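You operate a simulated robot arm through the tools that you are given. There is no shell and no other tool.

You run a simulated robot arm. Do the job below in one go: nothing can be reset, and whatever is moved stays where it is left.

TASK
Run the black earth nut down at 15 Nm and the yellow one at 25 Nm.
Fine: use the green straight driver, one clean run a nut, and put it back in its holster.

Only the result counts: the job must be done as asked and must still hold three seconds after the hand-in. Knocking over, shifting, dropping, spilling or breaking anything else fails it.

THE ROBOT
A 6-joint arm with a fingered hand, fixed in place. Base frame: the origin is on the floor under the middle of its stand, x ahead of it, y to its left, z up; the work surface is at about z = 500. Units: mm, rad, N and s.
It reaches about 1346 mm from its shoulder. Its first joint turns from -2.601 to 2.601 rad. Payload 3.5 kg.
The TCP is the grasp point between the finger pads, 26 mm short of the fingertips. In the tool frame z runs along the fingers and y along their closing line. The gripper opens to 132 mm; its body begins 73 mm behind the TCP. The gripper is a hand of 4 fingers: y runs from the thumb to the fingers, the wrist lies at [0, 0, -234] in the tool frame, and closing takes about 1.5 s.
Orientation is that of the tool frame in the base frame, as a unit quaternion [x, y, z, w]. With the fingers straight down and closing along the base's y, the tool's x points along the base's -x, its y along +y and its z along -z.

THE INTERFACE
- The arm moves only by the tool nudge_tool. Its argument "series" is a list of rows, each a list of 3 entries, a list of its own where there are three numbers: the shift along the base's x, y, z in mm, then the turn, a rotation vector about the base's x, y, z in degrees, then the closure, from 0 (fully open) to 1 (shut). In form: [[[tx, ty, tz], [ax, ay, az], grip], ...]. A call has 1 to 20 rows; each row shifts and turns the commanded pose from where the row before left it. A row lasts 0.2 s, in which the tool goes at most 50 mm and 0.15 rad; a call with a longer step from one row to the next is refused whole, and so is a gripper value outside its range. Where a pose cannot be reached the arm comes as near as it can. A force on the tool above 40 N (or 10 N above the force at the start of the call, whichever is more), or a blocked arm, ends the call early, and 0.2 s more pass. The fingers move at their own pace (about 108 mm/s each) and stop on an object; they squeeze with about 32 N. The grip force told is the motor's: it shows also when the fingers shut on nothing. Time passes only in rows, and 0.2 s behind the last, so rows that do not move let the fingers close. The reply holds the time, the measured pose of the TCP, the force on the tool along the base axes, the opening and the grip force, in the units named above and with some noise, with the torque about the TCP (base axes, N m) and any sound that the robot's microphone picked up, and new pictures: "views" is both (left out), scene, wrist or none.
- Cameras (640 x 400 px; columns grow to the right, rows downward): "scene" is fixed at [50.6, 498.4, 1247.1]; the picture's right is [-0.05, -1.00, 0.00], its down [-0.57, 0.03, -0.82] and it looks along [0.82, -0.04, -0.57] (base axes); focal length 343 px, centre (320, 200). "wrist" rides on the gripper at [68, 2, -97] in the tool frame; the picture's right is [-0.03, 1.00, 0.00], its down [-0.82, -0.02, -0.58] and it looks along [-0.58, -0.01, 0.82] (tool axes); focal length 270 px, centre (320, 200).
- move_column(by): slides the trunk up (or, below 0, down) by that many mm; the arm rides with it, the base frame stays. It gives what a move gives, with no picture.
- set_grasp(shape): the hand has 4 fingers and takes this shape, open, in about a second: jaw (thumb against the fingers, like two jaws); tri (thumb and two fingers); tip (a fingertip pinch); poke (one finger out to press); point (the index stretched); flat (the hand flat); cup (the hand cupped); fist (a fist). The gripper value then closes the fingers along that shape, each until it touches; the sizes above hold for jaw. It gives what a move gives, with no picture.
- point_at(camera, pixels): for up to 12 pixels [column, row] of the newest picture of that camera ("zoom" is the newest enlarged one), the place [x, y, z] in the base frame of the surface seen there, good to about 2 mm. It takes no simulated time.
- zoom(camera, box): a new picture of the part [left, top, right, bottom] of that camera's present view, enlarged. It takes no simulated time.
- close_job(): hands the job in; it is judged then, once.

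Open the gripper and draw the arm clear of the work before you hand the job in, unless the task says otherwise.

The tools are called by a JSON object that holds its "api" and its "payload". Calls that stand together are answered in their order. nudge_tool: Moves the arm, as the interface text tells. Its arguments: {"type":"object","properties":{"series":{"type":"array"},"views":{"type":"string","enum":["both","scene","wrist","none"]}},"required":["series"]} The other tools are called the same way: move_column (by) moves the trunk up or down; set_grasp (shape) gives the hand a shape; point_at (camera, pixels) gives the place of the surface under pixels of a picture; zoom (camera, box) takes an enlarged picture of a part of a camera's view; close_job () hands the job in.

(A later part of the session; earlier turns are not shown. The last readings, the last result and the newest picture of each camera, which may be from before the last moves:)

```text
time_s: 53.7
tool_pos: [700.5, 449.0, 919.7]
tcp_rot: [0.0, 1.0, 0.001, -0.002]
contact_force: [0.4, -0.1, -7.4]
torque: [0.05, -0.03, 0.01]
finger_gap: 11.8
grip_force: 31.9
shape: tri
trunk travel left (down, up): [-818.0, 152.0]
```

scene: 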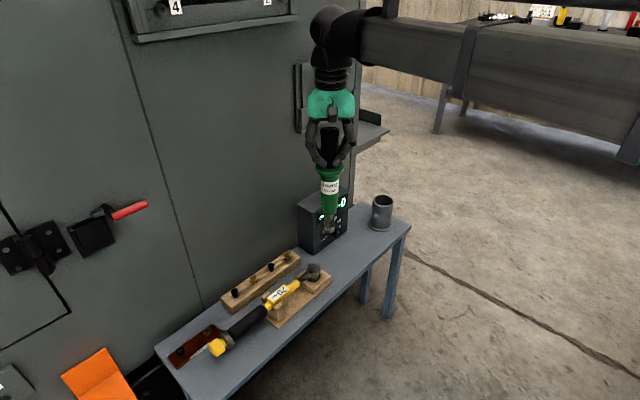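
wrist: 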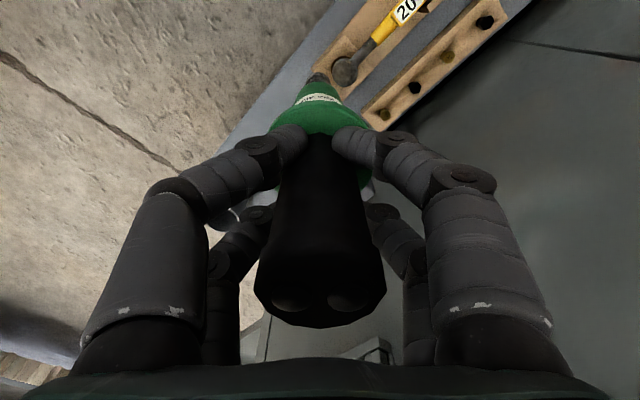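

Hold is steady. I continue to directly above the black nut at the same height.

{"api": "nudge_tool", "payload": {"series": [[[-12.1, 21.5, 0], [0, 0, 0], 1], [[-12.1, 21.5, 0], [0, 0, 0], 1], [[-12.1, 21.5, 0], [0, 0, 0], 1], [[-12.1, 21.5, 0], [0, 0, 0], 1], [[-12.1, 21.5, 0], [0, 0, 0], 1], [[-12.1, 21.5, 0], [0, 0, 0], 1], [[-12.1, 21.5, 0], [0, 0, 0], 1], [[-12.1, 21.5, 0], [0, 0, 0], 1], [[-12.1, 21.5, 0], [0, 0, 0], 1], [[-12.1, 21.5, 0], [0, 0, 0], 1], [[-12.1, 21.5, 0], [0, 0, 0], 1], [[-12.1, 21.5, 0], [0, 0, 0], 1], [[-12.1, 21.5, 0], [0, 0, 0], 1], [[-12.1, 21.5, 0], [0, 0, 0], 1], [[-12.1, 21.5, 0], [0, 0, 0], 1], [[-12.1, 21.5, 0], [0, 0, 0], 1]], "views": "both"}}

{"api": "zoom", "payload": {"camera": "scene", "box": [140, 180, 280, 380]}}

```text
time_s: 57.1
tool_pos: [507.0, 793.5, 918.2]
tcp_rot: [0.0, 1.0, 0.001, -0.002]
contact_force: [0.9, -0.3, -8.9]
torque: [-0.01, -0.02, 0.01]
finger_gap: 11.5
grip_force: 31.9
shape: tri
trunk travel left (down, up): [-818.0, 152.0]
```

scene: 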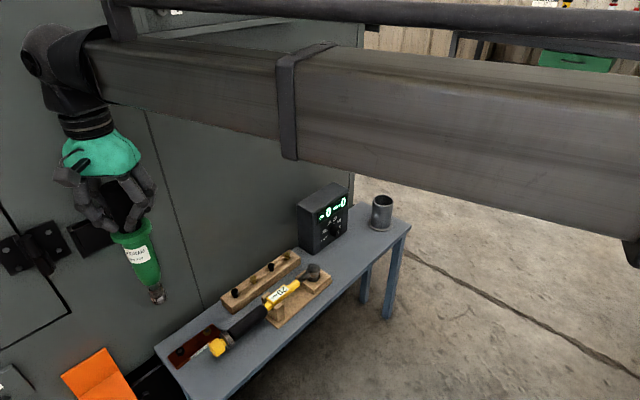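
wrist: 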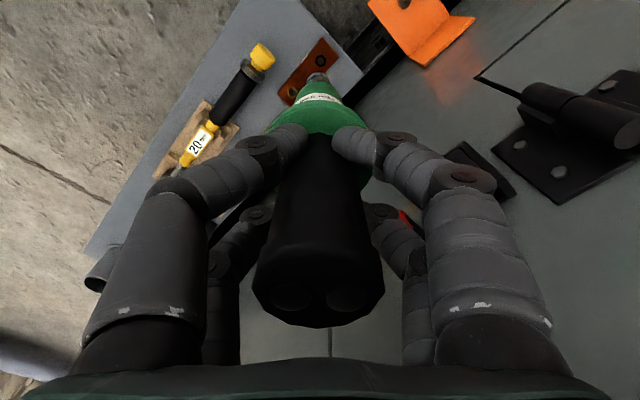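

```text
2.00 times, centred on (210, 280) of scene
```

zoom: 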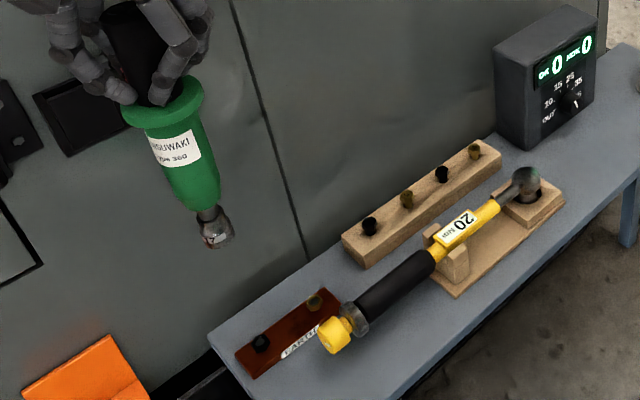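

The driver hangs over the black nut with clear space to lever and wrench. I lower 150 mm (socket to z≈556) and check alignment over the nut.

{"api": "move_column", "payload": {"by": -150}}

{"api": "nudge_tool", "payload": {"series": [[[0, 0, 0], [0, 0, 0], 1.0]], "views": "both"}}

{"api": "zoom", "payload": {"camera": "scene", "box": [130, 270, 260, 380]}}

{"api": "zoom", "payload": {"camera": "wrist", "box": [260, 20, 400, 120]}}

```text
time_s: 58.9
tool_pos: [506.4, 793.8, 768.7]
tcp_rot: [0.0, 1.0, 0.0, -0.003]
contact_force: [0.0, -0.3, -8.1]
torque: [0.0, 0.03, 0.02]
finger_gap: 11.6
grip_force: 32.0
shape: tri
trunk travel left (down, up): [-668.0, 302.0]
```

```text
time_s: 59.3
tool_pos: [507.6, 793.5, 768.2]
tcp_rot: [0.0, 1.0, 0.0, -0.003]
contact_force: [0.8, -0.2, -8.3]
torque: [0.02, 0.0, 0.01]
finger_gap: 11.4
grip_force: 32.0
shape: tri
trunk travel left (down, up): [-668.0, 302.0]
```

scene: 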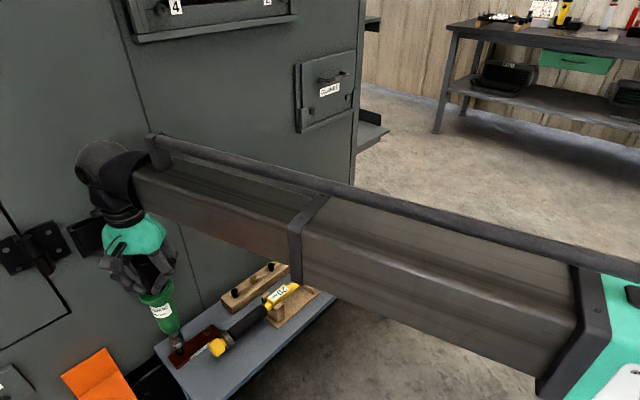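
wrist: 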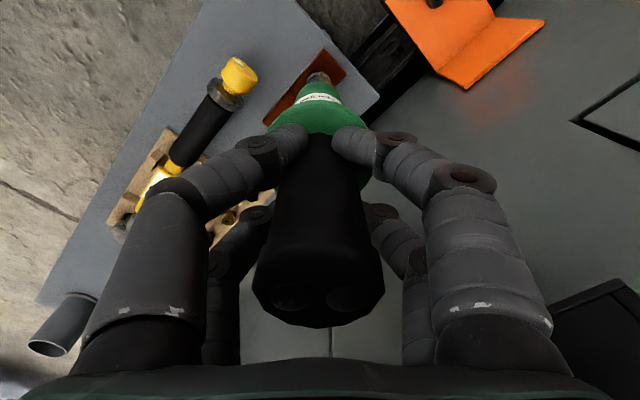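

```text
3.64 times, centred on (195, 325) of scene
```

zoom: 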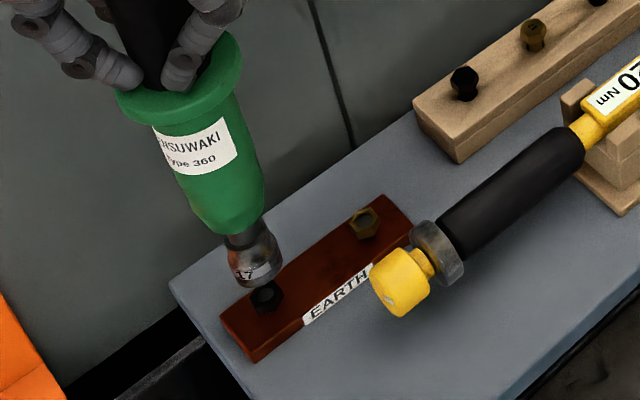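

```text
4.00 times, centred on (330, 70) of wrist
```

zoom: 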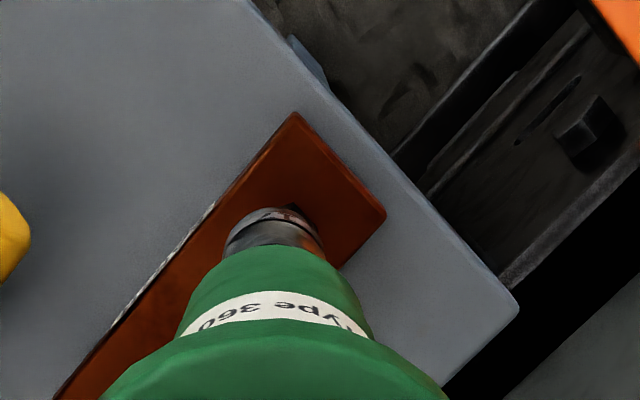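

The socket is marked 17 and hangs just over the black nut. I zoom tighter to compare the socket axis with the nut centre.

{"api": "zoom", "payload": {"camera": "scene", "box": [160, 325, 210, 365]}}

{"api": "point_at", "payload": {"camera": "zoom", "pixels": [[120, 150], [165, 165], [210, 140], [170, 120], [190, 205], [215, 215], [240, 205], [200, 235], [215, 245], [130, 100], [190, 90], [225, 240]]}}

```text
10.00 times, centred on (185, 345) of scene
```

zoom: 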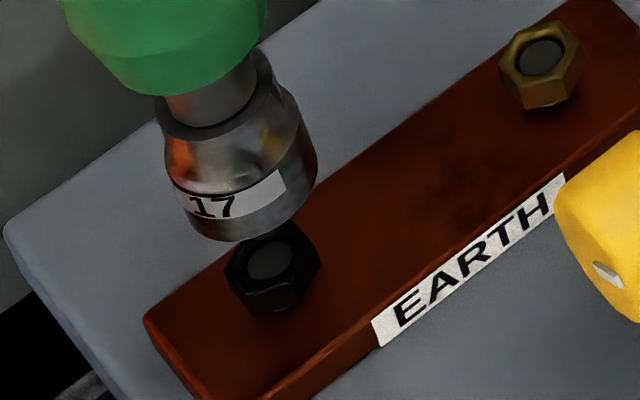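

```text
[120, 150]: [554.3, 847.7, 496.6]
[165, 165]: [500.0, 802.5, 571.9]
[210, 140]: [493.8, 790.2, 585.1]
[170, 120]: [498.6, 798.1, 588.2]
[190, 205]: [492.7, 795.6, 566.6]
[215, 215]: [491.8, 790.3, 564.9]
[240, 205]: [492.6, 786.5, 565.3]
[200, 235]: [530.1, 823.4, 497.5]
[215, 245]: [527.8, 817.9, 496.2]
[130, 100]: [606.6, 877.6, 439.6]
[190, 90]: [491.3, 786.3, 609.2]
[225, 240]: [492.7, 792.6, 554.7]
```

The socket OD is about 30 mm, so its axis is within ~2 mm of the nut. I lower 26 mm more so the socket is just above the stud and parallax vanishes, then compare.

{"api": "move_column", "payload": {"by": -26}}

{"api": "nudge_tool", "payload": {"series": [[[0, 0, 0], [0, 0, 0], 1.0]], "views": "both"}}

{"api": "zoom", "payload": {"camera": "scene", "box": [160, 325, 210, 365]}}

{"api": "zoom", "payload": {"camera": "wrist", "box": [280, 40, 360, 100]}}

```text
time_s: 60.0
tool_pos: [506.1, 793.1, 742.2]
tcp_rot: [0.0, 1.0, 0.0, -0.003]
contact_force: [-0.4, 0.4, -9.3]
torque: [-0.03, -0.04, 0.0]
finger_gap: 11.7
grip_force: 32.0
shape: tri
trunk travel left (down, up): [-642.0, 328.0]
```

```text
time_s: 60.4
tool_pos: [506.3, 793.1, 742.2]
tcp_rot: [0.0, 1.0, 0.0, -0.002]
contact_force: [-0.7, -0.4, -8.8]
torque: [0.0, -0.02, -0.01]
finger_gap: 11.3
grip_force: 31.8
shape: tri
trunk travel left (down, up): [-642.0, 328.0]
```

scene: 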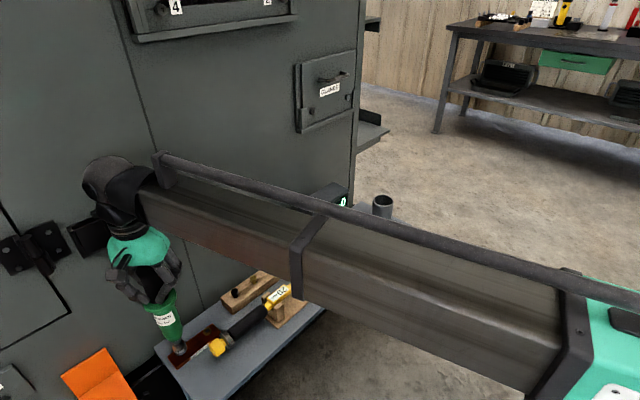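
wrist: 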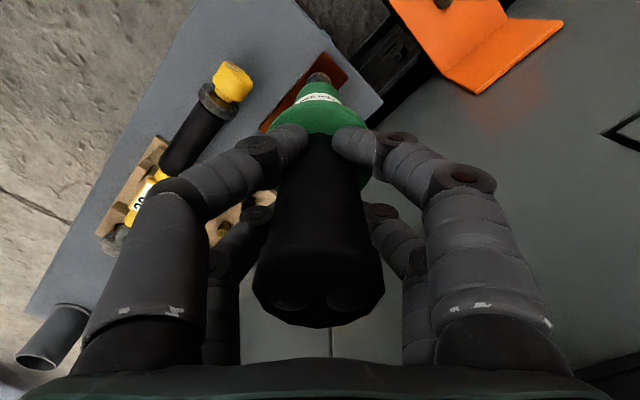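

```text
10.00 times, centred on (185, 345) of scene
```

zoom: 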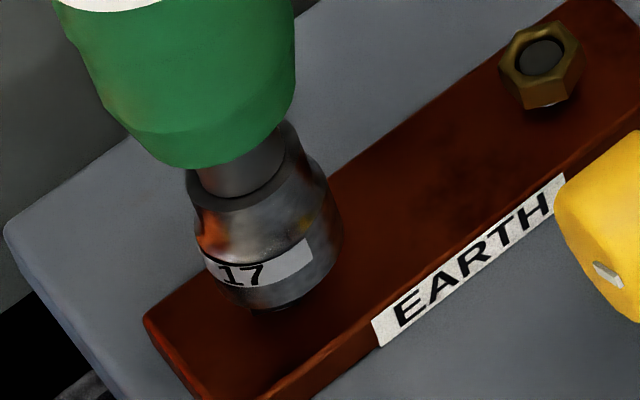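

```text
6.67 times, centred on (320, 70) of wrist
```

zoom: 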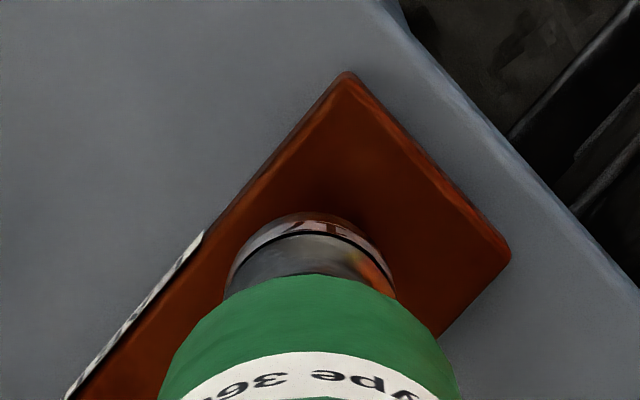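

The socket now covers the nut; the image suggests it may sit 2–3 mm toward the camera of the nut centre. I sample many points on the socket surface to fit its axis.

{"api": "zoom", "payload": {"camera": "scene", "box": [160, 325, 210, 365]}}

{"api": "point_at", "payload": {"camera": "zoom", "pixels": [[215, 270], [230, 280], [245, 290], [265, 295], [285, 290], [305, 278], [325, 255], [335, 230], [320, 210], [240, 250], [270, 250], [300, 240]]}}

{"api": "point_at", "payload": {"camera": "zoom", "pixels": [[270, 304], [250, 302], [290, 300], [310, 288], [225, 290], [541, 55], [515, 60], [565, 50], [540, 75], [545, 35], [530, 92], [560, 85]]}}

```text
10.00 times, centred on (185, 345) of scene
```

zoom: 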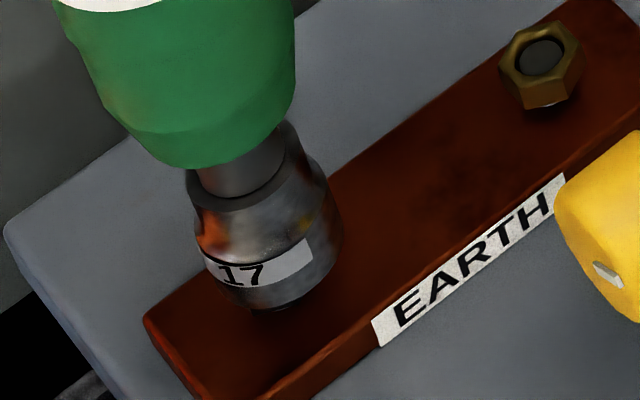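

```text
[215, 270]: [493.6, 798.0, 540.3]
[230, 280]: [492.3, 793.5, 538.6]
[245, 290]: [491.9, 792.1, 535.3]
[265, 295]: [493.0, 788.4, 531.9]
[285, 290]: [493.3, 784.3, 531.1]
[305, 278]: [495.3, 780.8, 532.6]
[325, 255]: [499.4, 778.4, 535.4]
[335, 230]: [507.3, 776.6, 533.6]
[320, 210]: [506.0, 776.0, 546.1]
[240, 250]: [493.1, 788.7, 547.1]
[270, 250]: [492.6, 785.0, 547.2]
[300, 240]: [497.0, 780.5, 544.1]
```

```text
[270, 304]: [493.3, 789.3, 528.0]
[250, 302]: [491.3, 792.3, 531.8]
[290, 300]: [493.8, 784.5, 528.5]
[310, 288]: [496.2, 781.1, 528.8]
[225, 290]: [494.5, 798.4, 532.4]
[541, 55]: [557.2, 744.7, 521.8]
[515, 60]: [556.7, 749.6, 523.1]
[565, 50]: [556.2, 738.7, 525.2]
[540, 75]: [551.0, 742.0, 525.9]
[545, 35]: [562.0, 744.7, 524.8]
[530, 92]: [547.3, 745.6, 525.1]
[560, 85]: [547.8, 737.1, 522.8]
```

The fitted socket axis is (506.8,791.4) versus the nut at about (506.3,793.2), so I shift (-0.4,+1.7), then lower 4 mm and watch forces.

{"api": "nudge_tool", "payload": {"series": [[[-0.4, 1.7, 0], [0, 0, 0], 1.0], [[0, 0, 0], [0, 0, 0], 1.0]], "views": "none"}}

{"api": "move_column", "payload": {"by": -4}}

{"api": "nudge_tool", "payload": {"series": [[[0, 0, 0], [0, 0, 0], 1.0]], "views": "scene"}}

{"api": "zoom", "payload": {"camera": "scene", "box": [160, 325, 210, 365]}}

{"api": "point_at", "payload": {"camera": "zoom", "pixels": [[220, 280], [235, 290], [250, 298], [270, 303], [290, 298], [310, 285], [330, 262], [338, 235], [325, 225], [245, 262], [275, 260], [305, 248]]}}

```text
time_s: 61.0
tool_pos: [505.6, 794.0, 742.5]
tcp_rot: [0.0, 1.0, 0.0, -0.003]
contact_force: [-1.0, -0.5, -8.9]
torque: [0.0, 0.0, 0.01]
finger_gap: 11.6
grip_force: 31.9
shape: tri
trunk travel left (down, up): [-642.0, 328.0]
```

```text
time_s: 61.5
tool_pos: [506.0, 794.4, 739.0]
tcp_rot: [0.0, 1.0, -0.001, -0.002]
contact_force: [-0.5, -0.5, -8.0]
torque: [0.04, 0.02, 0.01]
finger_gap: 11.5
grip_force: 31.9
shape: tri
trunk travel left (down, up): [-638.0, 332.0]
```

```text
time_s: 61.9
tool_pos: [505.1, 794.7, 738.7]
tcp_rot: [0.0, 1.0, 0.0, -0.003]
contact_force: [0.2, 0.3, -8.1]
torque: [0.02, -0.01, 0.0]
finger_gap: 11.6
grip_force: 32.2
shape: tri
trunk travel left (down, up): [-638.0, 332.0]
```

scene: 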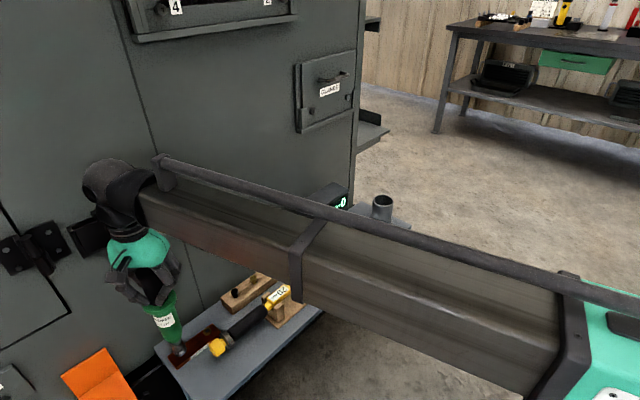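

```text
10.00 times, centred on (185, 345) of scene
```

zoom: 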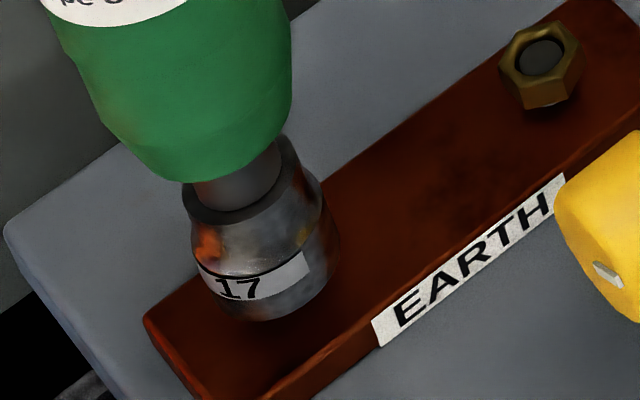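

```text
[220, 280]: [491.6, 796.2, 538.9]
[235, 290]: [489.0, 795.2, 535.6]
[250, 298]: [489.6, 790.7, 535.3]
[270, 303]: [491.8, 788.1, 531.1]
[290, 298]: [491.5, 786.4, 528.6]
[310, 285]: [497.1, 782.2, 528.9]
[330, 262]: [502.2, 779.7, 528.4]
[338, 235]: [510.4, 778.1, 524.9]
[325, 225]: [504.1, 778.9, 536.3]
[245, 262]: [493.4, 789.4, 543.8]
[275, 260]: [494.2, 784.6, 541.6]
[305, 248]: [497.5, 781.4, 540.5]
```

The fitted axis is now about (505.7,793.0); both estimates suggest ~1 mm more in +x. I shift +1 mm and lower 2 mm at a time to feel the nut.

{"api": "nudge_tool", "payload": {"series": [[[1.0, -0.3, 0], [0, 0, 0], 1.0], [[0, 0, 0], [0, 0, 0], 1.0]], "views": "none"}}

{"api": "move_column", "payload": {"by": -3}}

{"api": "move_column", "payload": {"by": -1.5}}

```text
time_s: 62.5
tool_pos: [508.3, 794.1, 738.8]
tcp_rot: [0.0, 1.0, -0.001, -0.003]
contact_force: [-0.1, 0.0, -8.1]
torque: [0.06, 0.05, -0.01]
finger_gap: 11.6
grip_force: 32.7
shape: tri
trunk travel left (down, up): [-638.0, 332.0]
```

```text
time_s: 63.0
tool_pos: [507.1, 794.7, 736.6]
tcp_rot: [0.0, 1.0, 0.0, -0.003]
contact_force: [0.0, 0.1, -9.1]
torque: [0.1, 0.03, 0.01]
finger_gap: 11.5
grip_force: 31.9
shape: tri
trunk travel left (down, up): [-635.0, 335.0]
```

```text
time_s: 63.5
tool_pos: [507.7, 794.7, 734.6]
tcp_rot: [0.001, 1.0, -0.001, -0.002]
contact_force: [0.2, 0.4, -8.0]
torque: [0.1, 0.04, 0.0]
finger_gap: 11.7
grip_force: 32.2
shape: tri
trunk travel left (down, up): [-634.0, 336.0]
```

No contact yet at socket z≈520, i.e. it seems to be slipping over the nut. I look and continue lowering in 2 mm steps.

{"api": "move_column", "payload": {"by": -2}}

{"api": "nudge_tool", "payload": {"series": [[[0, 0, 0], [0, 0, 0], 1.0]], "views": "scene"}}

{"api": "zoom", "payload": {"camera": "scene", "box": [160, 325, 210, 365]}}

```text
time_s: 64.1
tool_pos: [505.9, 794.9, 731.9]
tcp_rot: [0.0, 1.0, 0.001, -0.002]
contact_force: [-0.7, 0.0, -7.9]
torque: [0.13, 0.07, 0.03]
finger_gap: 11.4
grip_force: 32.8
shape: tri
trunk travel left (down, up): [-632.0, 338.0]
```

```text
time_s: 64.5
tool_pos: [506.4, 793.7, 731.4]
tcp_rot: [0.0, 1.0, 0.001, -0.003]
contact_force: [-0.2, 0.7, -9.1]
torque: [0.11, 0.06, 0.0]
finger_gap: 11.6
grip_force: 32.6
shape: tri
trunk travel left (down, up): [-632.0, 338.0]
```

scene: 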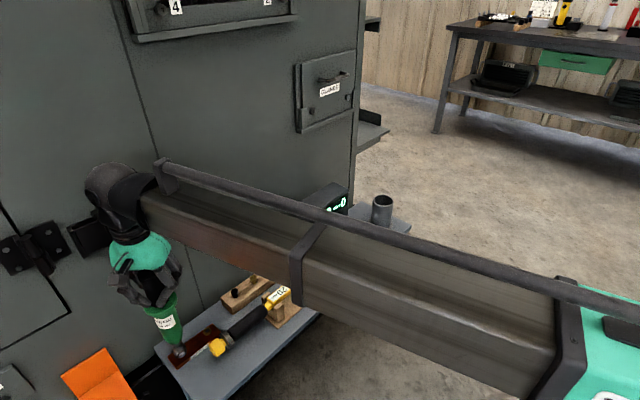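

```text
10.00 times, centred on (185, 345) of scene
```

zoom: 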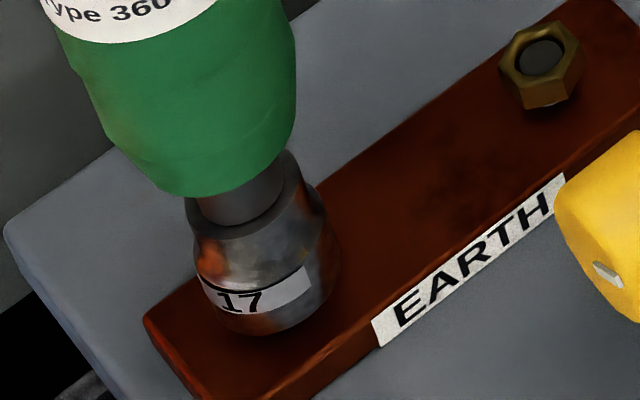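

Still no vertical contact and only ~0.5 N side load: the socket is going over the nut. I continue down in 2 mm steps.

{"api": "move_column", "payload": {"by": -2}}

{"api": "move_column", "payload": {"by": -2}}

```text
time_s: 65.0
tool_pos: [506.9, 794.6, 730.0]
tcp_rot: [0.0, 1.0, 0.0, -0.001]
contact_force: [1.1, 1.1, -10.2]
torque: [0.15, -0.17, -0.34]
finger_gap: 9.8
grip_force: 32.6
shape: tri
trunk travel left (down, up): [-630.0, 340.0]
```

```text
time_s: 65.5
tool_pos: [506.8, 794.4, 728.9]
tcp_rot: [-0.001, 1.0, 0.001, -0.002]
contact_force: [1.8, -0.1, 7.7]
torque: [0.06, -0.34, -0.06]
finger_gap: 10.1
grip_force: 31.5
shape: tri
trunk travel left (down, up): [-628.0, 342.0]
```

Contact began (net ~16 N upward, a z-torque blip of -0.34 Nm at first touch). I look at the socket and the counters.

{"api": "nudge_tool", "payload": {"series": [[[0, 0, 0], [0, 0, 0], 1.0]], "views": "both"}}

{"api": "zoom", "payload": {"camera": "scene", "box": [130, 270, 260, 380]}}

{"api": "zoom", "payload": {"camera": "scene", "box": [300, 170, 400, 240]}}

```text
time_s: 65.9
tool_pos: [506.7, 793.3, 729.9]
tcp_rot: [-0.001, 1.0, 0.001, -0.002]
contact_force: [1.6, 0.6, 6.8]
torque: [0.1, -0.3, -0.02]
finger_gap: 10.0
grip_force: 31.6
shape: tri
trunk travel left (down, up): [-628.0, 342.0]
```

scene: 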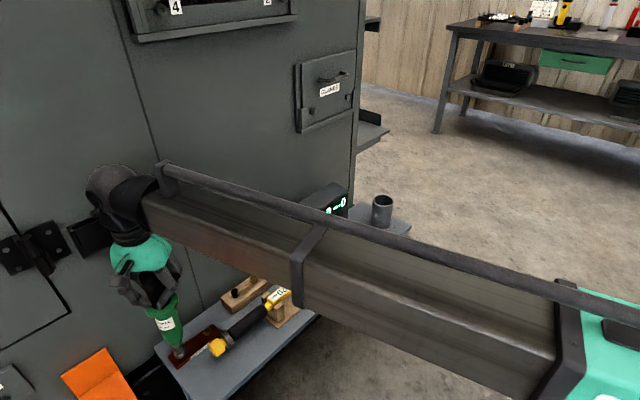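
wrist: 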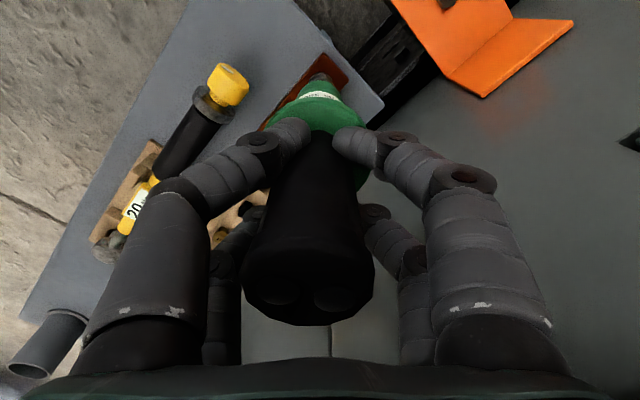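

```text
3.64 times, centred on (195, 325) of scene
```

zoom: 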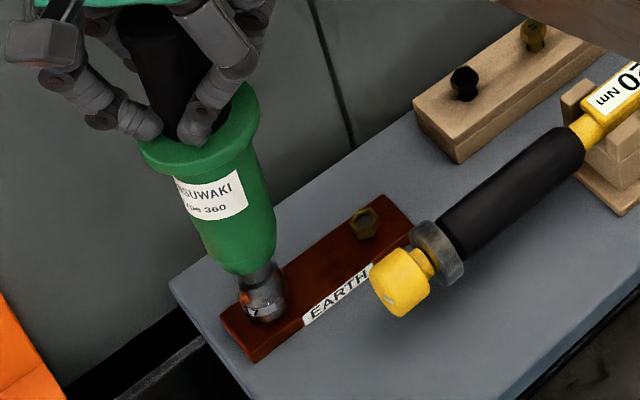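

```text
5.71 times, centred on (350, 205) of scene
```

zoom: 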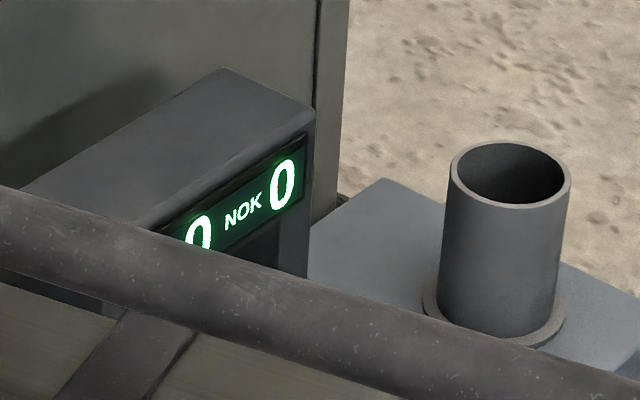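

Counters still show 0/0. The driver has leaned slightly in the fingers; I zoom on the socket to see how it sits on the nut.

{"api": "zoom", "payload": {"camera": "scene", "box": [160, 325, 210, 365]}}

{"api": "point_at", "payload": {"camera": "zoom", "pixels": [[215, 300], [230, 310], [245, 322], [265, 330], [285, 325], [305, 312], [325, 290], [340, 262], [250, 338], [270, 343], [290, 338], [240, 285]]}}

{"api": "point_at", "payload": {"camera": "zoom", "pixels": [[120, 80], [160, 150], [200, 180], [250, 170], [285, 130], [295, 80], [200, 100], [240, 60], [100, 30], [290, 30], [200, 30], [230, 215]]}}

```text
10.00 times, centred on (185, 345) of scene
```

zoom: 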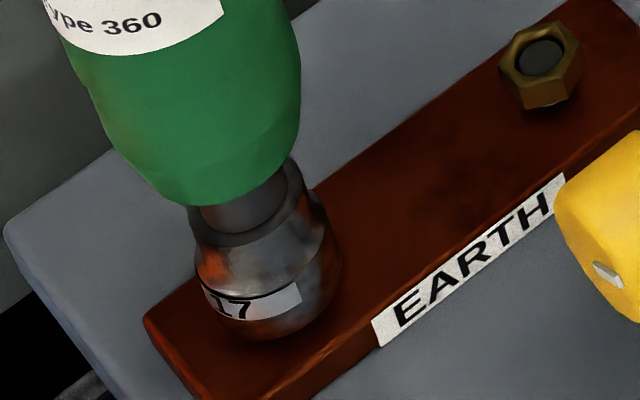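

```text
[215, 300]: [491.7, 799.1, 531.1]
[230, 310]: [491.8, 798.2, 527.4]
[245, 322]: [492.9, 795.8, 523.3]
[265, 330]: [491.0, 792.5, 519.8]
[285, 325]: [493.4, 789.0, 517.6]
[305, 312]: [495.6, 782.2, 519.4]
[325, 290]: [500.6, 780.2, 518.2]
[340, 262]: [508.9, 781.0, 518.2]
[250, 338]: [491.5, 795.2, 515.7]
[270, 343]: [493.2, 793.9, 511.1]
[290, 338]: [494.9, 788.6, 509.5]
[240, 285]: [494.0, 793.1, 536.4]
```

```text
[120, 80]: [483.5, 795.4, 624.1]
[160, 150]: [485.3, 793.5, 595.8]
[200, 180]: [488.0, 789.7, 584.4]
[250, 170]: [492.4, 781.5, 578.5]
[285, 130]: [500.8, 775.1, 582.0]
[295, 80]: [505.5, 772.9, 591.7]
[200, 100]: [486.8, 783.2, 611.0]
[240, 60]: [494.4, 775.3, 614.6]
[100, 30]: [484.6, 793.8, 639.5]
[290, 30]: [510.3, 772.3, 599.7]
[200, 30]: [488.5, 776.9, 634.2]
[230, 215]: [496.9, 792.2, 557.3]
```

The socket has centred itself over the nut (axis ≈(506.5,794.5), bottom z≈515, label turned slightly to the hex). I now press a little more with the trunk to start the run.

{"api": "move_column", "payload": {"by": -1.5}}

{"api": "nudge_tool", "payload": {"series": [[[0, 0, 0], [0, 0, 0], 1.0], [[0, 0, 0], [0, 0, 0], 1.0]], "views": "scene"}}

{"api": "zoom", "payload": {"camera": "scene", "box": [160, 325, 210, 365]}}

```text
time_s: 66.4
tool_pos: [505.7, 793.7, 728.8]
tcp_rot: [-0.001, 1.0, 0.0, -0.002]
contact_force: [2.3, 0.6, 18.2]
torque: [0.08, -0.37, 0.01]
finger_gap: 10.1
grip_force: 31.9
shape: tri
trunk travel left (down, up): [-626.0, 344.0]
```

```text
time_s: 67.0
tool_pos: [506.5, 792.1, 729.7]
tcp_rot: [0.0, 1.0, 0.002, -0.002]
contact_force: [2.9, 1.2, 20.8]
torque: [0.06, -0.39, -0.05]
finger_gap: 10.0
grip_force: 32.1
shape: tri
trunk travel left (down, up): [-626.0, 344.0]
```

scene: 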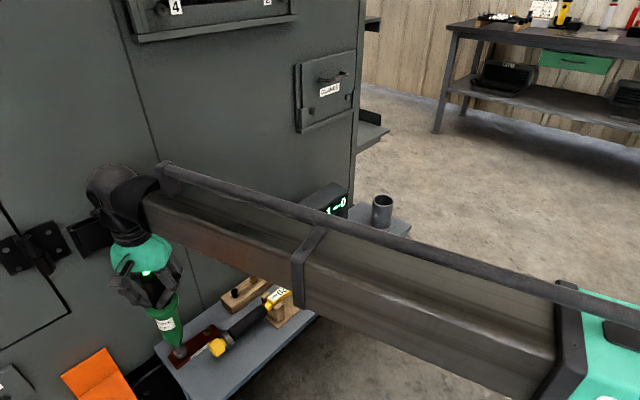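

```text
10.00 times, centred on (185, 345) of scene
```

zoom: 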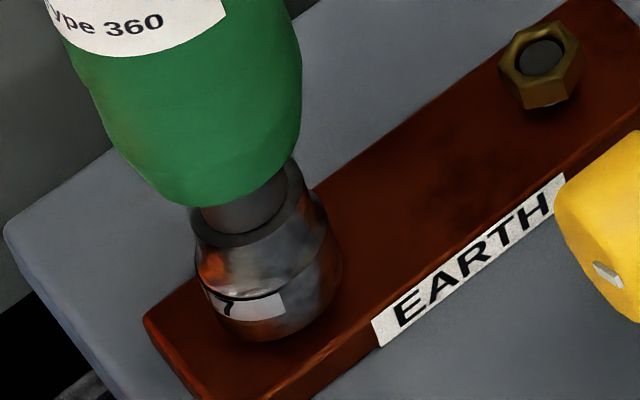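

The socket turned and a green light now shines near the driver's cap at (146,272); the display seems changed. I zoom on both.

{"api": "zoom", "payload": {"camera": "scene", "box": [300, 170, 400, 240]}}

{"api": "zoom", "payload": {"camera": "scene", "box": [90, 220, 200, 320]}}

{"api": "zoom", "payload": {"camera": "wrist", "box": [200, 200, 420, 350]}}

```text
5.71 times, centred on (350, 205) of scene
```

zoom: 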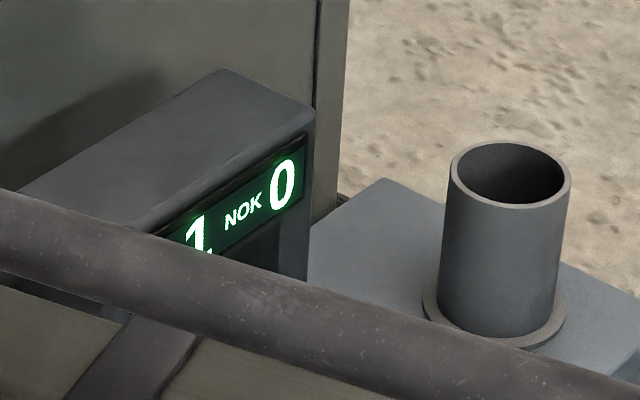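

```text
4.00 times, centred on (145, 270) of scene
```

zoom: 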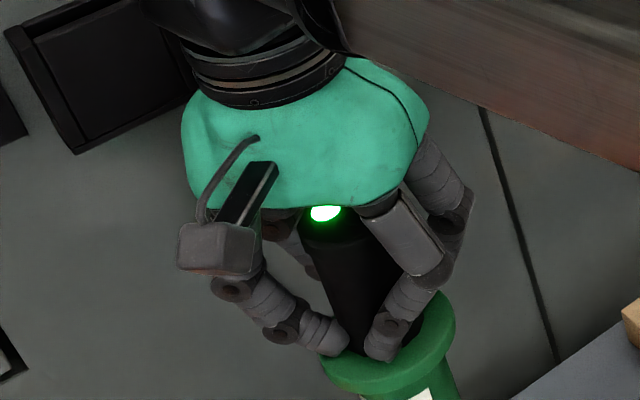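

```text
2.67 times, centred on (310, 275) of wrist
```

zoom: 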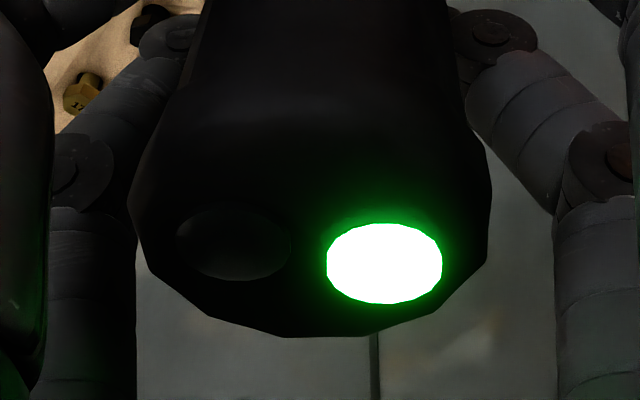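

The counter reads OK 1 / NOK 0 and the driver's green lamp is lit — the black nut's run is done. I lift straight off the nut by 190 mm.

{"api": "move_column", "payload": {"by": 190}}

{"api": "nudge_tool", "payload": {"series": [[[0, 0, 0], [0, 0, 0], 1.0]], "views": "both"}}

{"api": "zoom", "payload": {"camera": "scene", "box": [130, 220, 260, 380]}}

```text
time_s: 69.1
tool_pos: [508.6, 795.1, 915.6]
tcp_rot: [0.0, 1.0, 0.0, -0.003]
contact_force: [0.0, -1.0, -8.7]
torque: [0.01, 0.0, -0.02]
finger_gap: 9.8
grip_force: 31.4
shape: tri
trunk travel left (down, up): [-816.0, 154.0]
```

```text
time_s: 69.5
tool_pos: [506.6, 795.0, 915.7]
tcp_rot: [0.001, 1.0, 0.0, -0.002]
contact_force: [-0.2, 0.1, -8.3]
torque: [0.0, 0.0, 0.02]
finger_gap: 9.9
grip_force: 32.2
shape: tri
trunk travel left (down, up): [-816.0, 154.0]
```

scene: 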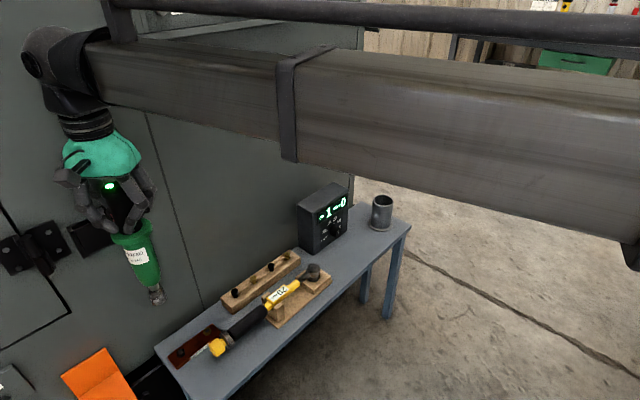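
wrist: 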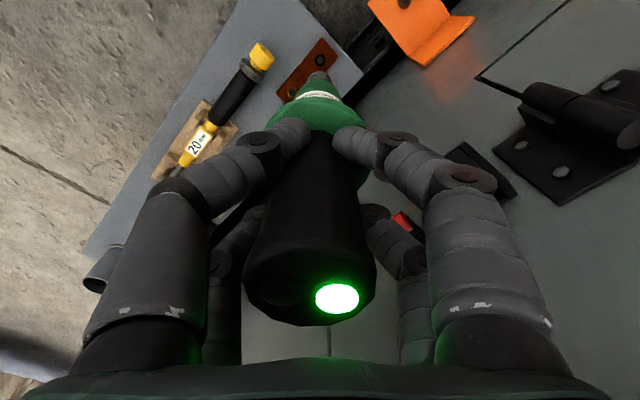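

```text
2.50 times, centred on (195, 300) of scene
```

zoom: 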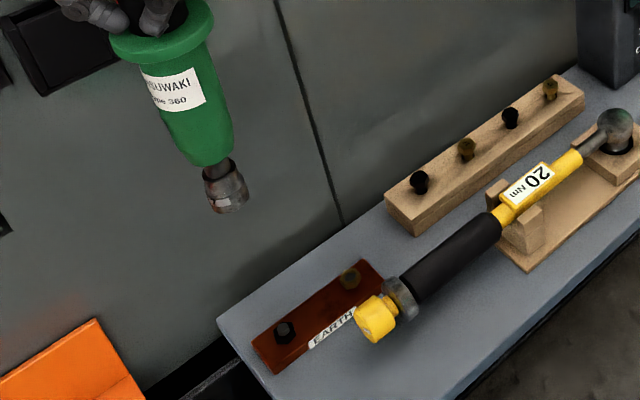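

The driver is securely held (8.3 N) and everything else is undisturbed. I carry it back along the same path toward the holster, yawing +45.4° on the second leg.

{"api": "nudge_tool", "payload": {"series": [[[12.1, -21.5, 0], [0, 0, 0], 1], [[12.1, -21.5, 0], [0, 0, 0], 1], [[12.1, -21.5, 0], [0, 0, 0], 1], [[12.1, -21.5, 0], [0, 0, 0], 1], [[12.1, -21.5, 0], [0, 0, 0], 1], [[12.1, -21.5, 0], [0, 0, 0], 1], [[12.1, -21.5, 0], [0, 0, 0], 1], [[12.1, -21.5, 0], [0, 0, 0], 1], [[12.1, -21.5, 0], [0, 0, 0], 1], [[12.1, -21.5, 0], [0, 0, 0], 1], [[12.1, -21.5, 0], [0, 0, 0], 1], [[12.1, -21.5, 0], [0, 0, 0], 1], [[12.1, -21.5, 0], [0, 0, 0], 1], [[12.1, -21.5, 0], [0, 0, 0], 1], [[12.1, -21.5, 0], [0, 0, 0], 1], [[12.1, -21.5, 0], [0, 0, 0], 1]], "views": "none"}}

{"api": "nudge_tool", "payload": {"series": [[[19.1, -14.4, 0], [0, 0, 3.24], 1], [[19.1, -14.4, 0], [0, 0, 3.24], 1], [[19.1, -14.4, 0], [0, 0, 3.24], 1], [[19.1, -14.4, 0], [0, 0, 3.24], 1], [[19.1, -14.4, 0], [0, 0, 3.24], 1], [[19.1, -14.4, 0], [0, 0, 3.24], 1], [[19.1, -14.4, 0], [0, 0, 3.24], 1], [[19.1, -14.4, 0], [0, 0, 3.24], 1], [[19.1, -14.4, 0], [0, 0, 3.24], 1], [[19.1, -14.4, 0], [0, 0, 3.24], 1], [[19.1, -14.4, 0], [0, 0, 3.24], 1], [[19.1, -14.4, 0], [0, 0, 3.24], 1], [[19.1, -14.4, 0], [0, 0, 3.24], 1], [[19.1, -14.4, 0], [0, 0, 3.24], 1]], "views": "both"}}

{"api": "zoom", "payload": {"camera": "scene", "box": [340, 90, 440, 240]}}

```text
time_s: 72.9
tool_pos: [699.3, 450.3, 916.0]
tcp_rot: [0.0, 1.0, 0.001, -0.002]
contact_force: [-1.0, 0.0, -8.2]
torque: [0.03, -0.04, 0.02]
finger_gap: 9.9
grip_force: 31.9
shape: tri
trunk travel left (down, up): [-816.0, 154.0]
```

```text
time_s: 75.9
tool_pos: [966.9, 251.0, 916.0]
tcp_rot: [-0.387, 0.922, 0.0, -0.003]
contact_force: [-0.3, -0.2, -8.3]
torque: [-0.01, -0.01, 0.01]
finger_gap: 10.0
grip_force: 32.2
shape: tri
trunk travel left (down, up): [-816.0, 154.0]
```

scene: 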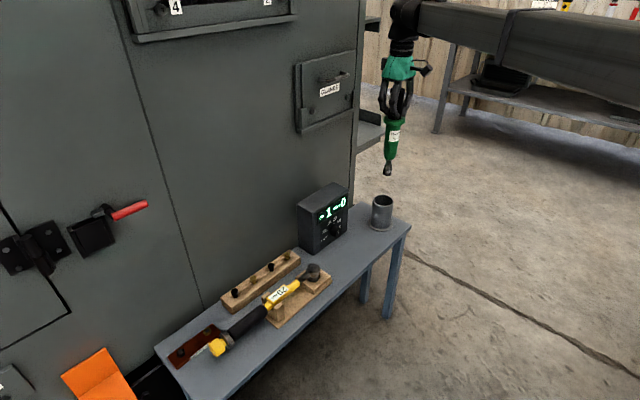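
wrist: 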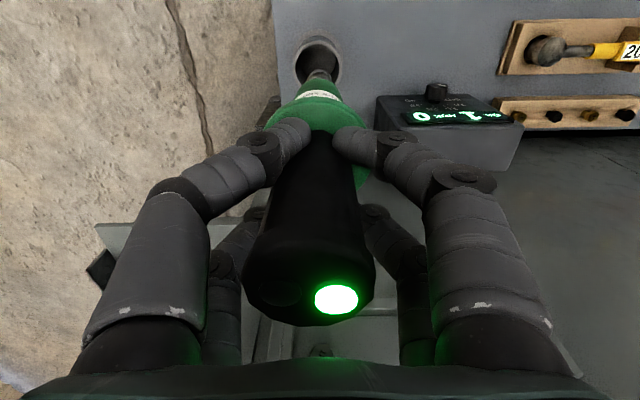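

```text
2.67 times, centred on (390, 165) of scene
```

zoom: 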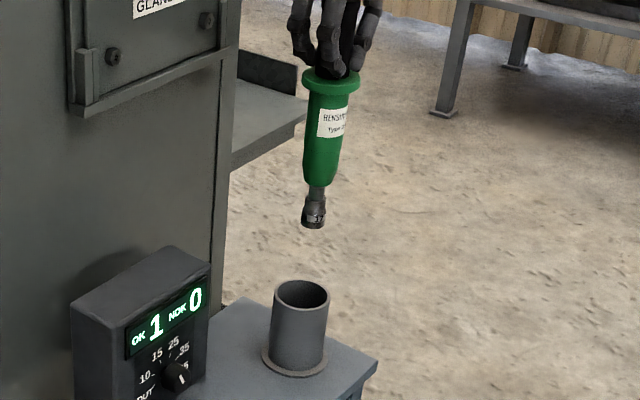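

Counter shows OK 1 / NOK 0. I measure the socket's position over the holster before lowering.

{"api": "zoom", "payload": {"camera": "scene", "box": [370, 150, 410, 215]}}

{"api": "point_at", "payload": {"camera": "zoom", "pixels": [[285, 135], [295, 140], [310, 138], [290, 120], [305, 120], [318, 125], [250, 305], [330, 305], [245, 320], [345, 315], [295, 345], [300, 290]]}}

```text
6.15 times, centred on (390, 182) of scene
```

zoom: 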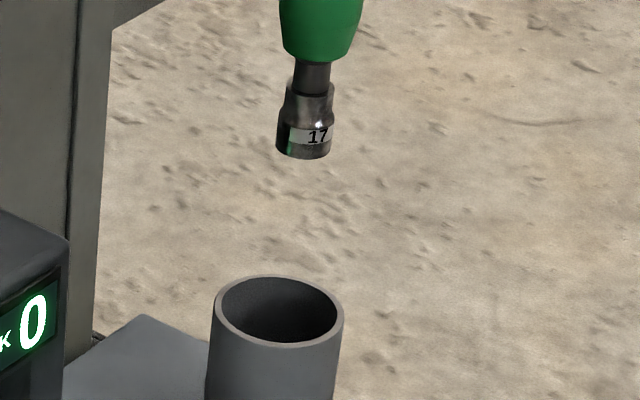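

```text
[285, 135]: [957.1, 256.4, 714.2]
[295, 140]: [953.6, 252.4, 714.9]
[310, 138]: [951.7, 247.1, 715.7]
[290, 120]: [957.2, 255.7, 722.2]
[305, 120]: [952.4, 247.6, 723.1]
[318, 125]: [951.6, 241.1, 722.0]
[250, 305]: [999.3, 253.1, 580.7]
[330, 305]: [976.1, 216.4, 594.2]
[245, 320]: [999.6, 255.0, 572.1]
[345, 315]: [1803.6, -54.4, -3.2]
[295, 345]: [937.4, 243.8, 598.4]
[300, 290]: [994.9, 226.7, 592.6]
```

The socket appears ~5 mm to the right (-y) of the holster centre, so the driver leans slightly in the hand. I measure its cap and body from the wrist camera to quantify the tilt.

{"api": "point_at", "payload": {"camera": "wrist", "pixels": [[308, 295], [248, 290], [372, 285], [308, 322], [308, 270], [308, 240], [318, 200], [318, 75], [312, 78], [325, 78], [272, 118], [365, 118]]}}

{"api": "zoom", "payload": {"camera": "wrist", "box": [260, 30, 380, 140]}}

```text
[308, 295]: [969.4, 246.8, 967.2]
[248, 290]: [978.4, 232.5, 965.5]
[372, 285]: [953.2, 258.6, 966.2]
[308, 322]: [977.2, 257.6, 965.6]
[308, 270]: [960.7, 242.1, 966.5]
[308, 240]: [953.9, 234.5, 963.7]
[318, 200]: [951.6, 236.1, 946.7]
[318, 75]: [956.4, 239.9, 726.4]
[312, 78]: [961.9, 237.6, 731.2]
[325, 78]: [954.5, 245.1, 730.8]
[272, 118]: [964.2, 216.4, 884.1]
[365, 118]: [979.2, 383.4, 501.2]
```

```text
3.64 times, centred on (320, 85) of wrist
```

zoom: 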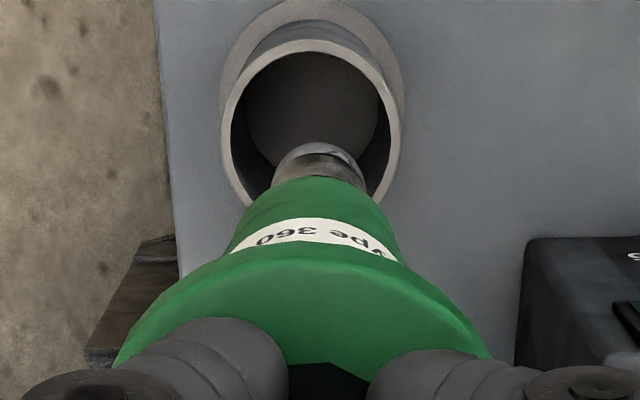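

The driver leans only about 1°, well within the holster's clearance. I correct the TCP to (969.3,249.2) and lower 120 mm, watching for contact.

{"api": "nudge_tool", "payload": {"series": [[[2.4, -1.8, 0], [0, 0, 0], 1.0], [[0, 0, 0], [0, 0, 0], 1.0]], "views": "none"}}

{"api": "move_column", "payload": {"by": -90}}

{"api": "nudge_tool", "payload": {"series": [[[0, 0, 0], [0, 0, 0], 1.0]], "views": "both"}}

{"api": "zoom", "payload": {"camera": "scene", "box": [350, 140, 420, 240]}}

{"api": "zoom", "payload": {"camera": "wrist", "box": [260, 30, 380, 140]}}

```text
time_s: 76.5
tool_pos: [969.1, 246.9, 916.9]
tcp_rot: [-0.386, 0.923, 0.0, -0.002]
contact_force: [1.0, -0.6, -8.6]
torque: [0.0, 0.0, -0.01]
finger_gap: 9.9
grip_force: 31.6
shape: tri
trunk travel left (down, up): [-816.0, 154.0]
```

```text
time_s: 77.7
tool_pos: [969.4, 247.2, 826.2]
tcp_rot: [-0.385, 0.923, 0.0, -0.003]
contact_force: [0.9, -0.3, -8.4]
torque: [0.05, 0.0, -0.02]
finger_gap: 9.9
grip_force: 32.1
shape: tri
trunk travel left (down, up): [-726.0, 244.0]
```

```text
time_s: 78.1
tool_pos: [969.7, 246.2, 826.6]
tcp_rot: [-0.385, 0.923, -0.001, -0.003]
contact_force: [0.6, 0.1, -8.1]
torque: [0.03, -0.02, 0.0]
finger_gap: 9.9
grip_force: 31.9
shape: tri
trunk travel left (down, up): [-726.0, 244.0]
```

scene: 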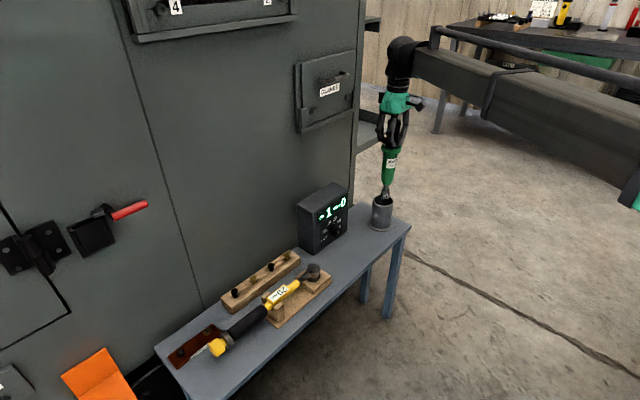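
wrist: 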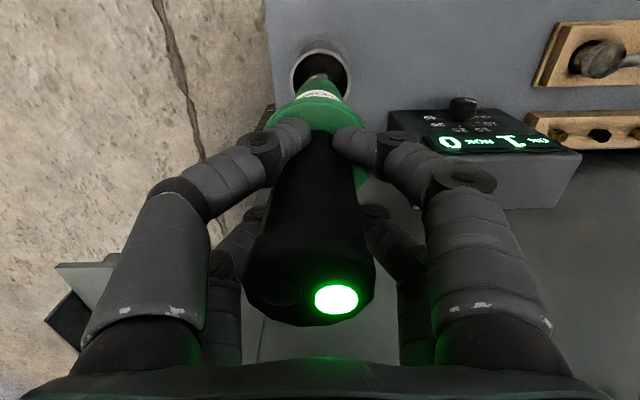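

```text
4.00 times, centred on (385, 190) of scene
```

zoom: 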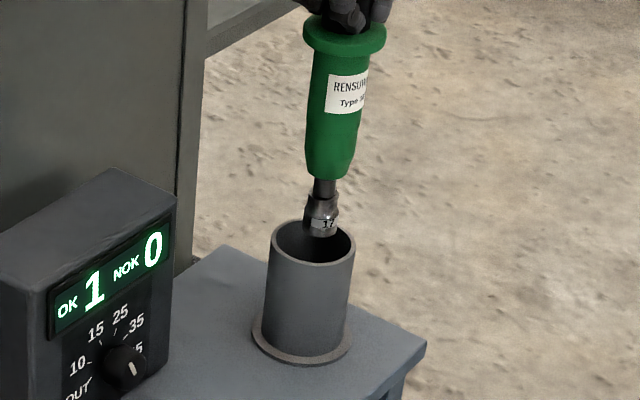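

```text
3.64 times, centred on (320, 85) of wrist
```

zoom: 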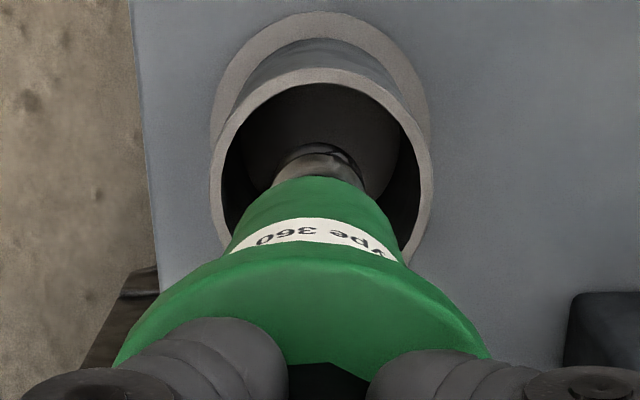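

The driver is upright but sits ~6 mm right of the holster centre in the scene (socket col 322 vs ring 313) while centred in the wrist view. I shift (+4.4,+4.5) along the camera's depth axis and re-check.

{"api": "nudge_tool", "payload": {"series": [[[2.2, 2.3, 0], [0, 0, 0], 1.0], [[2.2, 2.2, 0], [0, 0, 0], 1.0], [[0, 0, 0], [0, 0, 0], 1.0]], "views": "both"}}

{"api": "zoom", "payload": {"camera": "scene", "box": [350, 140, 420, 240]}}

{"api": "zoom", "payload": {"camera": "wrist", "box": [260, 30, 380, 140]}}

```text
time_s: 78.9
tool_pos: [973.8, 251.7, 827.2]
tcp_rot: [-0.386, 0.923, 0.0, -0.003]
contact_force: [0.2, 0.7, -7.7]
torque: [0.05, -0.01, -0.01]
finger_gap: 9.8
grip_force: 32.5
shape: tri
trunk travel left (down, up): [-726.0, 244.0]
```

scene: 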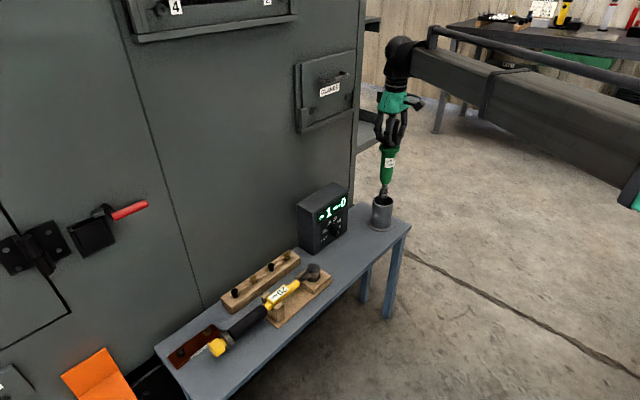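
wrist: 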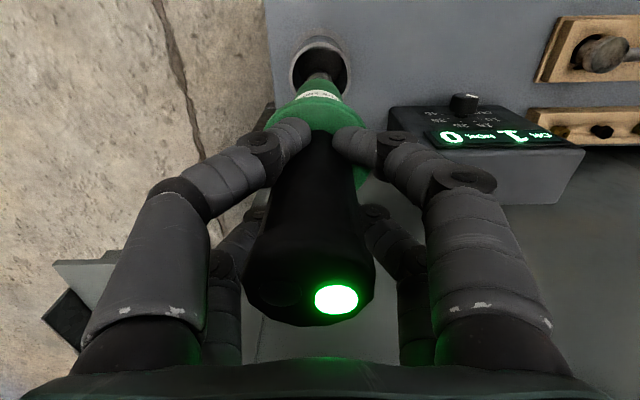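

```text
4.00 times, centred on (385, 190) of scene
```

zoom: 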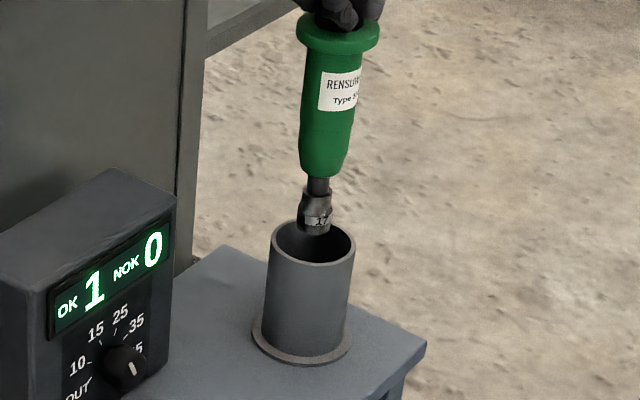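

```text
3.64 times, centred on (320, 85) of wrist
```

zoom: 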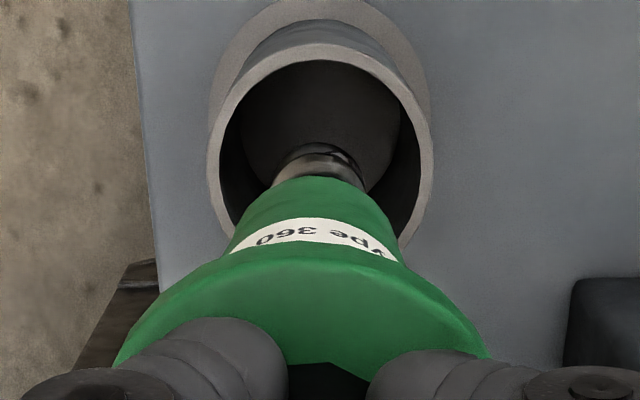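

The two views disagree slightly on the depth direction, so I sample the holster rim and socket points from the wrist zoom to get both centres in numbers.

{"api": "point_at", "payload": {"camera": "zoom", "pixels": [[320, 53], [214, 165], [427, 165], [245, 90], [397, 90], [222, 215], [420, 215], [318, 148], [295, 158], [345, 158], [318, 165], [318, 178]]}}

{"api": "zoom", "payload": {"camera": "scene", "box": [365, 170, 405, 220]}}

{"api": "point_at", "payload": {"camera": "zoom", "pixels": [[290, 225], [310, 232], [330, 225], [280, 200], [310, 195], [335, 200], [200, 280], [300, 335], [375, 290], [290, 218], [215, 310], [360, 320]]}}

```text
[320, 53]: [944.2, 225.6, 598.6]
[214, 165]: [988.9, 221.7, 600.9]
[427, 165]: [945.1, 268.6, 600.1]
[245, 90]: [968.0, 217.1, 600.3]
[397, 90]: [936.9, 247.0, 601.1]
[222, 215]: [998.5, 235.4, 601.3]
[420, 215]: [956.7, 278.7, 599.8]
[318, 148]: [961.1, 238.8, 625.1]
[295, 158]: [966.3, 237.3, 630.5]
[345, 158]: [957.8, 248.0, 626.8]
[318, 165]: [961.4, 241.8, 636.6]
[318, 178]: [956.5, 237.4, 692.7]
```

```text
8.00 times, centred on (385, 195) of scene
```

zoom: 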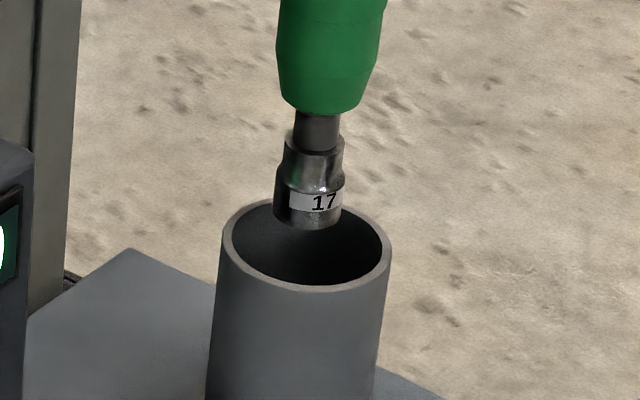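

```text
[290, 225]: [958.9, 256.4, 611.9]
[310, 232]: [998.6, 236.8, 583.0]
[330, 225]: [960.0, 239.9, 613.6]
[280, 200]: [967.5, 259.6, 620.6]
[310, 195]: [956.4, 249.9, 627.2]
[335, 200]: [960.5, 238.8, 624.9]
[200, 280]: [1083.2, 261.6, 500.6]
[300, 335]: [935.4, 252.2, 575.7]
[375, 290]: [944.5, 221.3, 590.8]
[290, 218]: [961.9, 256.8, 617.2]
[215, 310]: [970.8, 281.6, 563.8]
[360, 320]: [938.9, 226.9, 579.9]
```

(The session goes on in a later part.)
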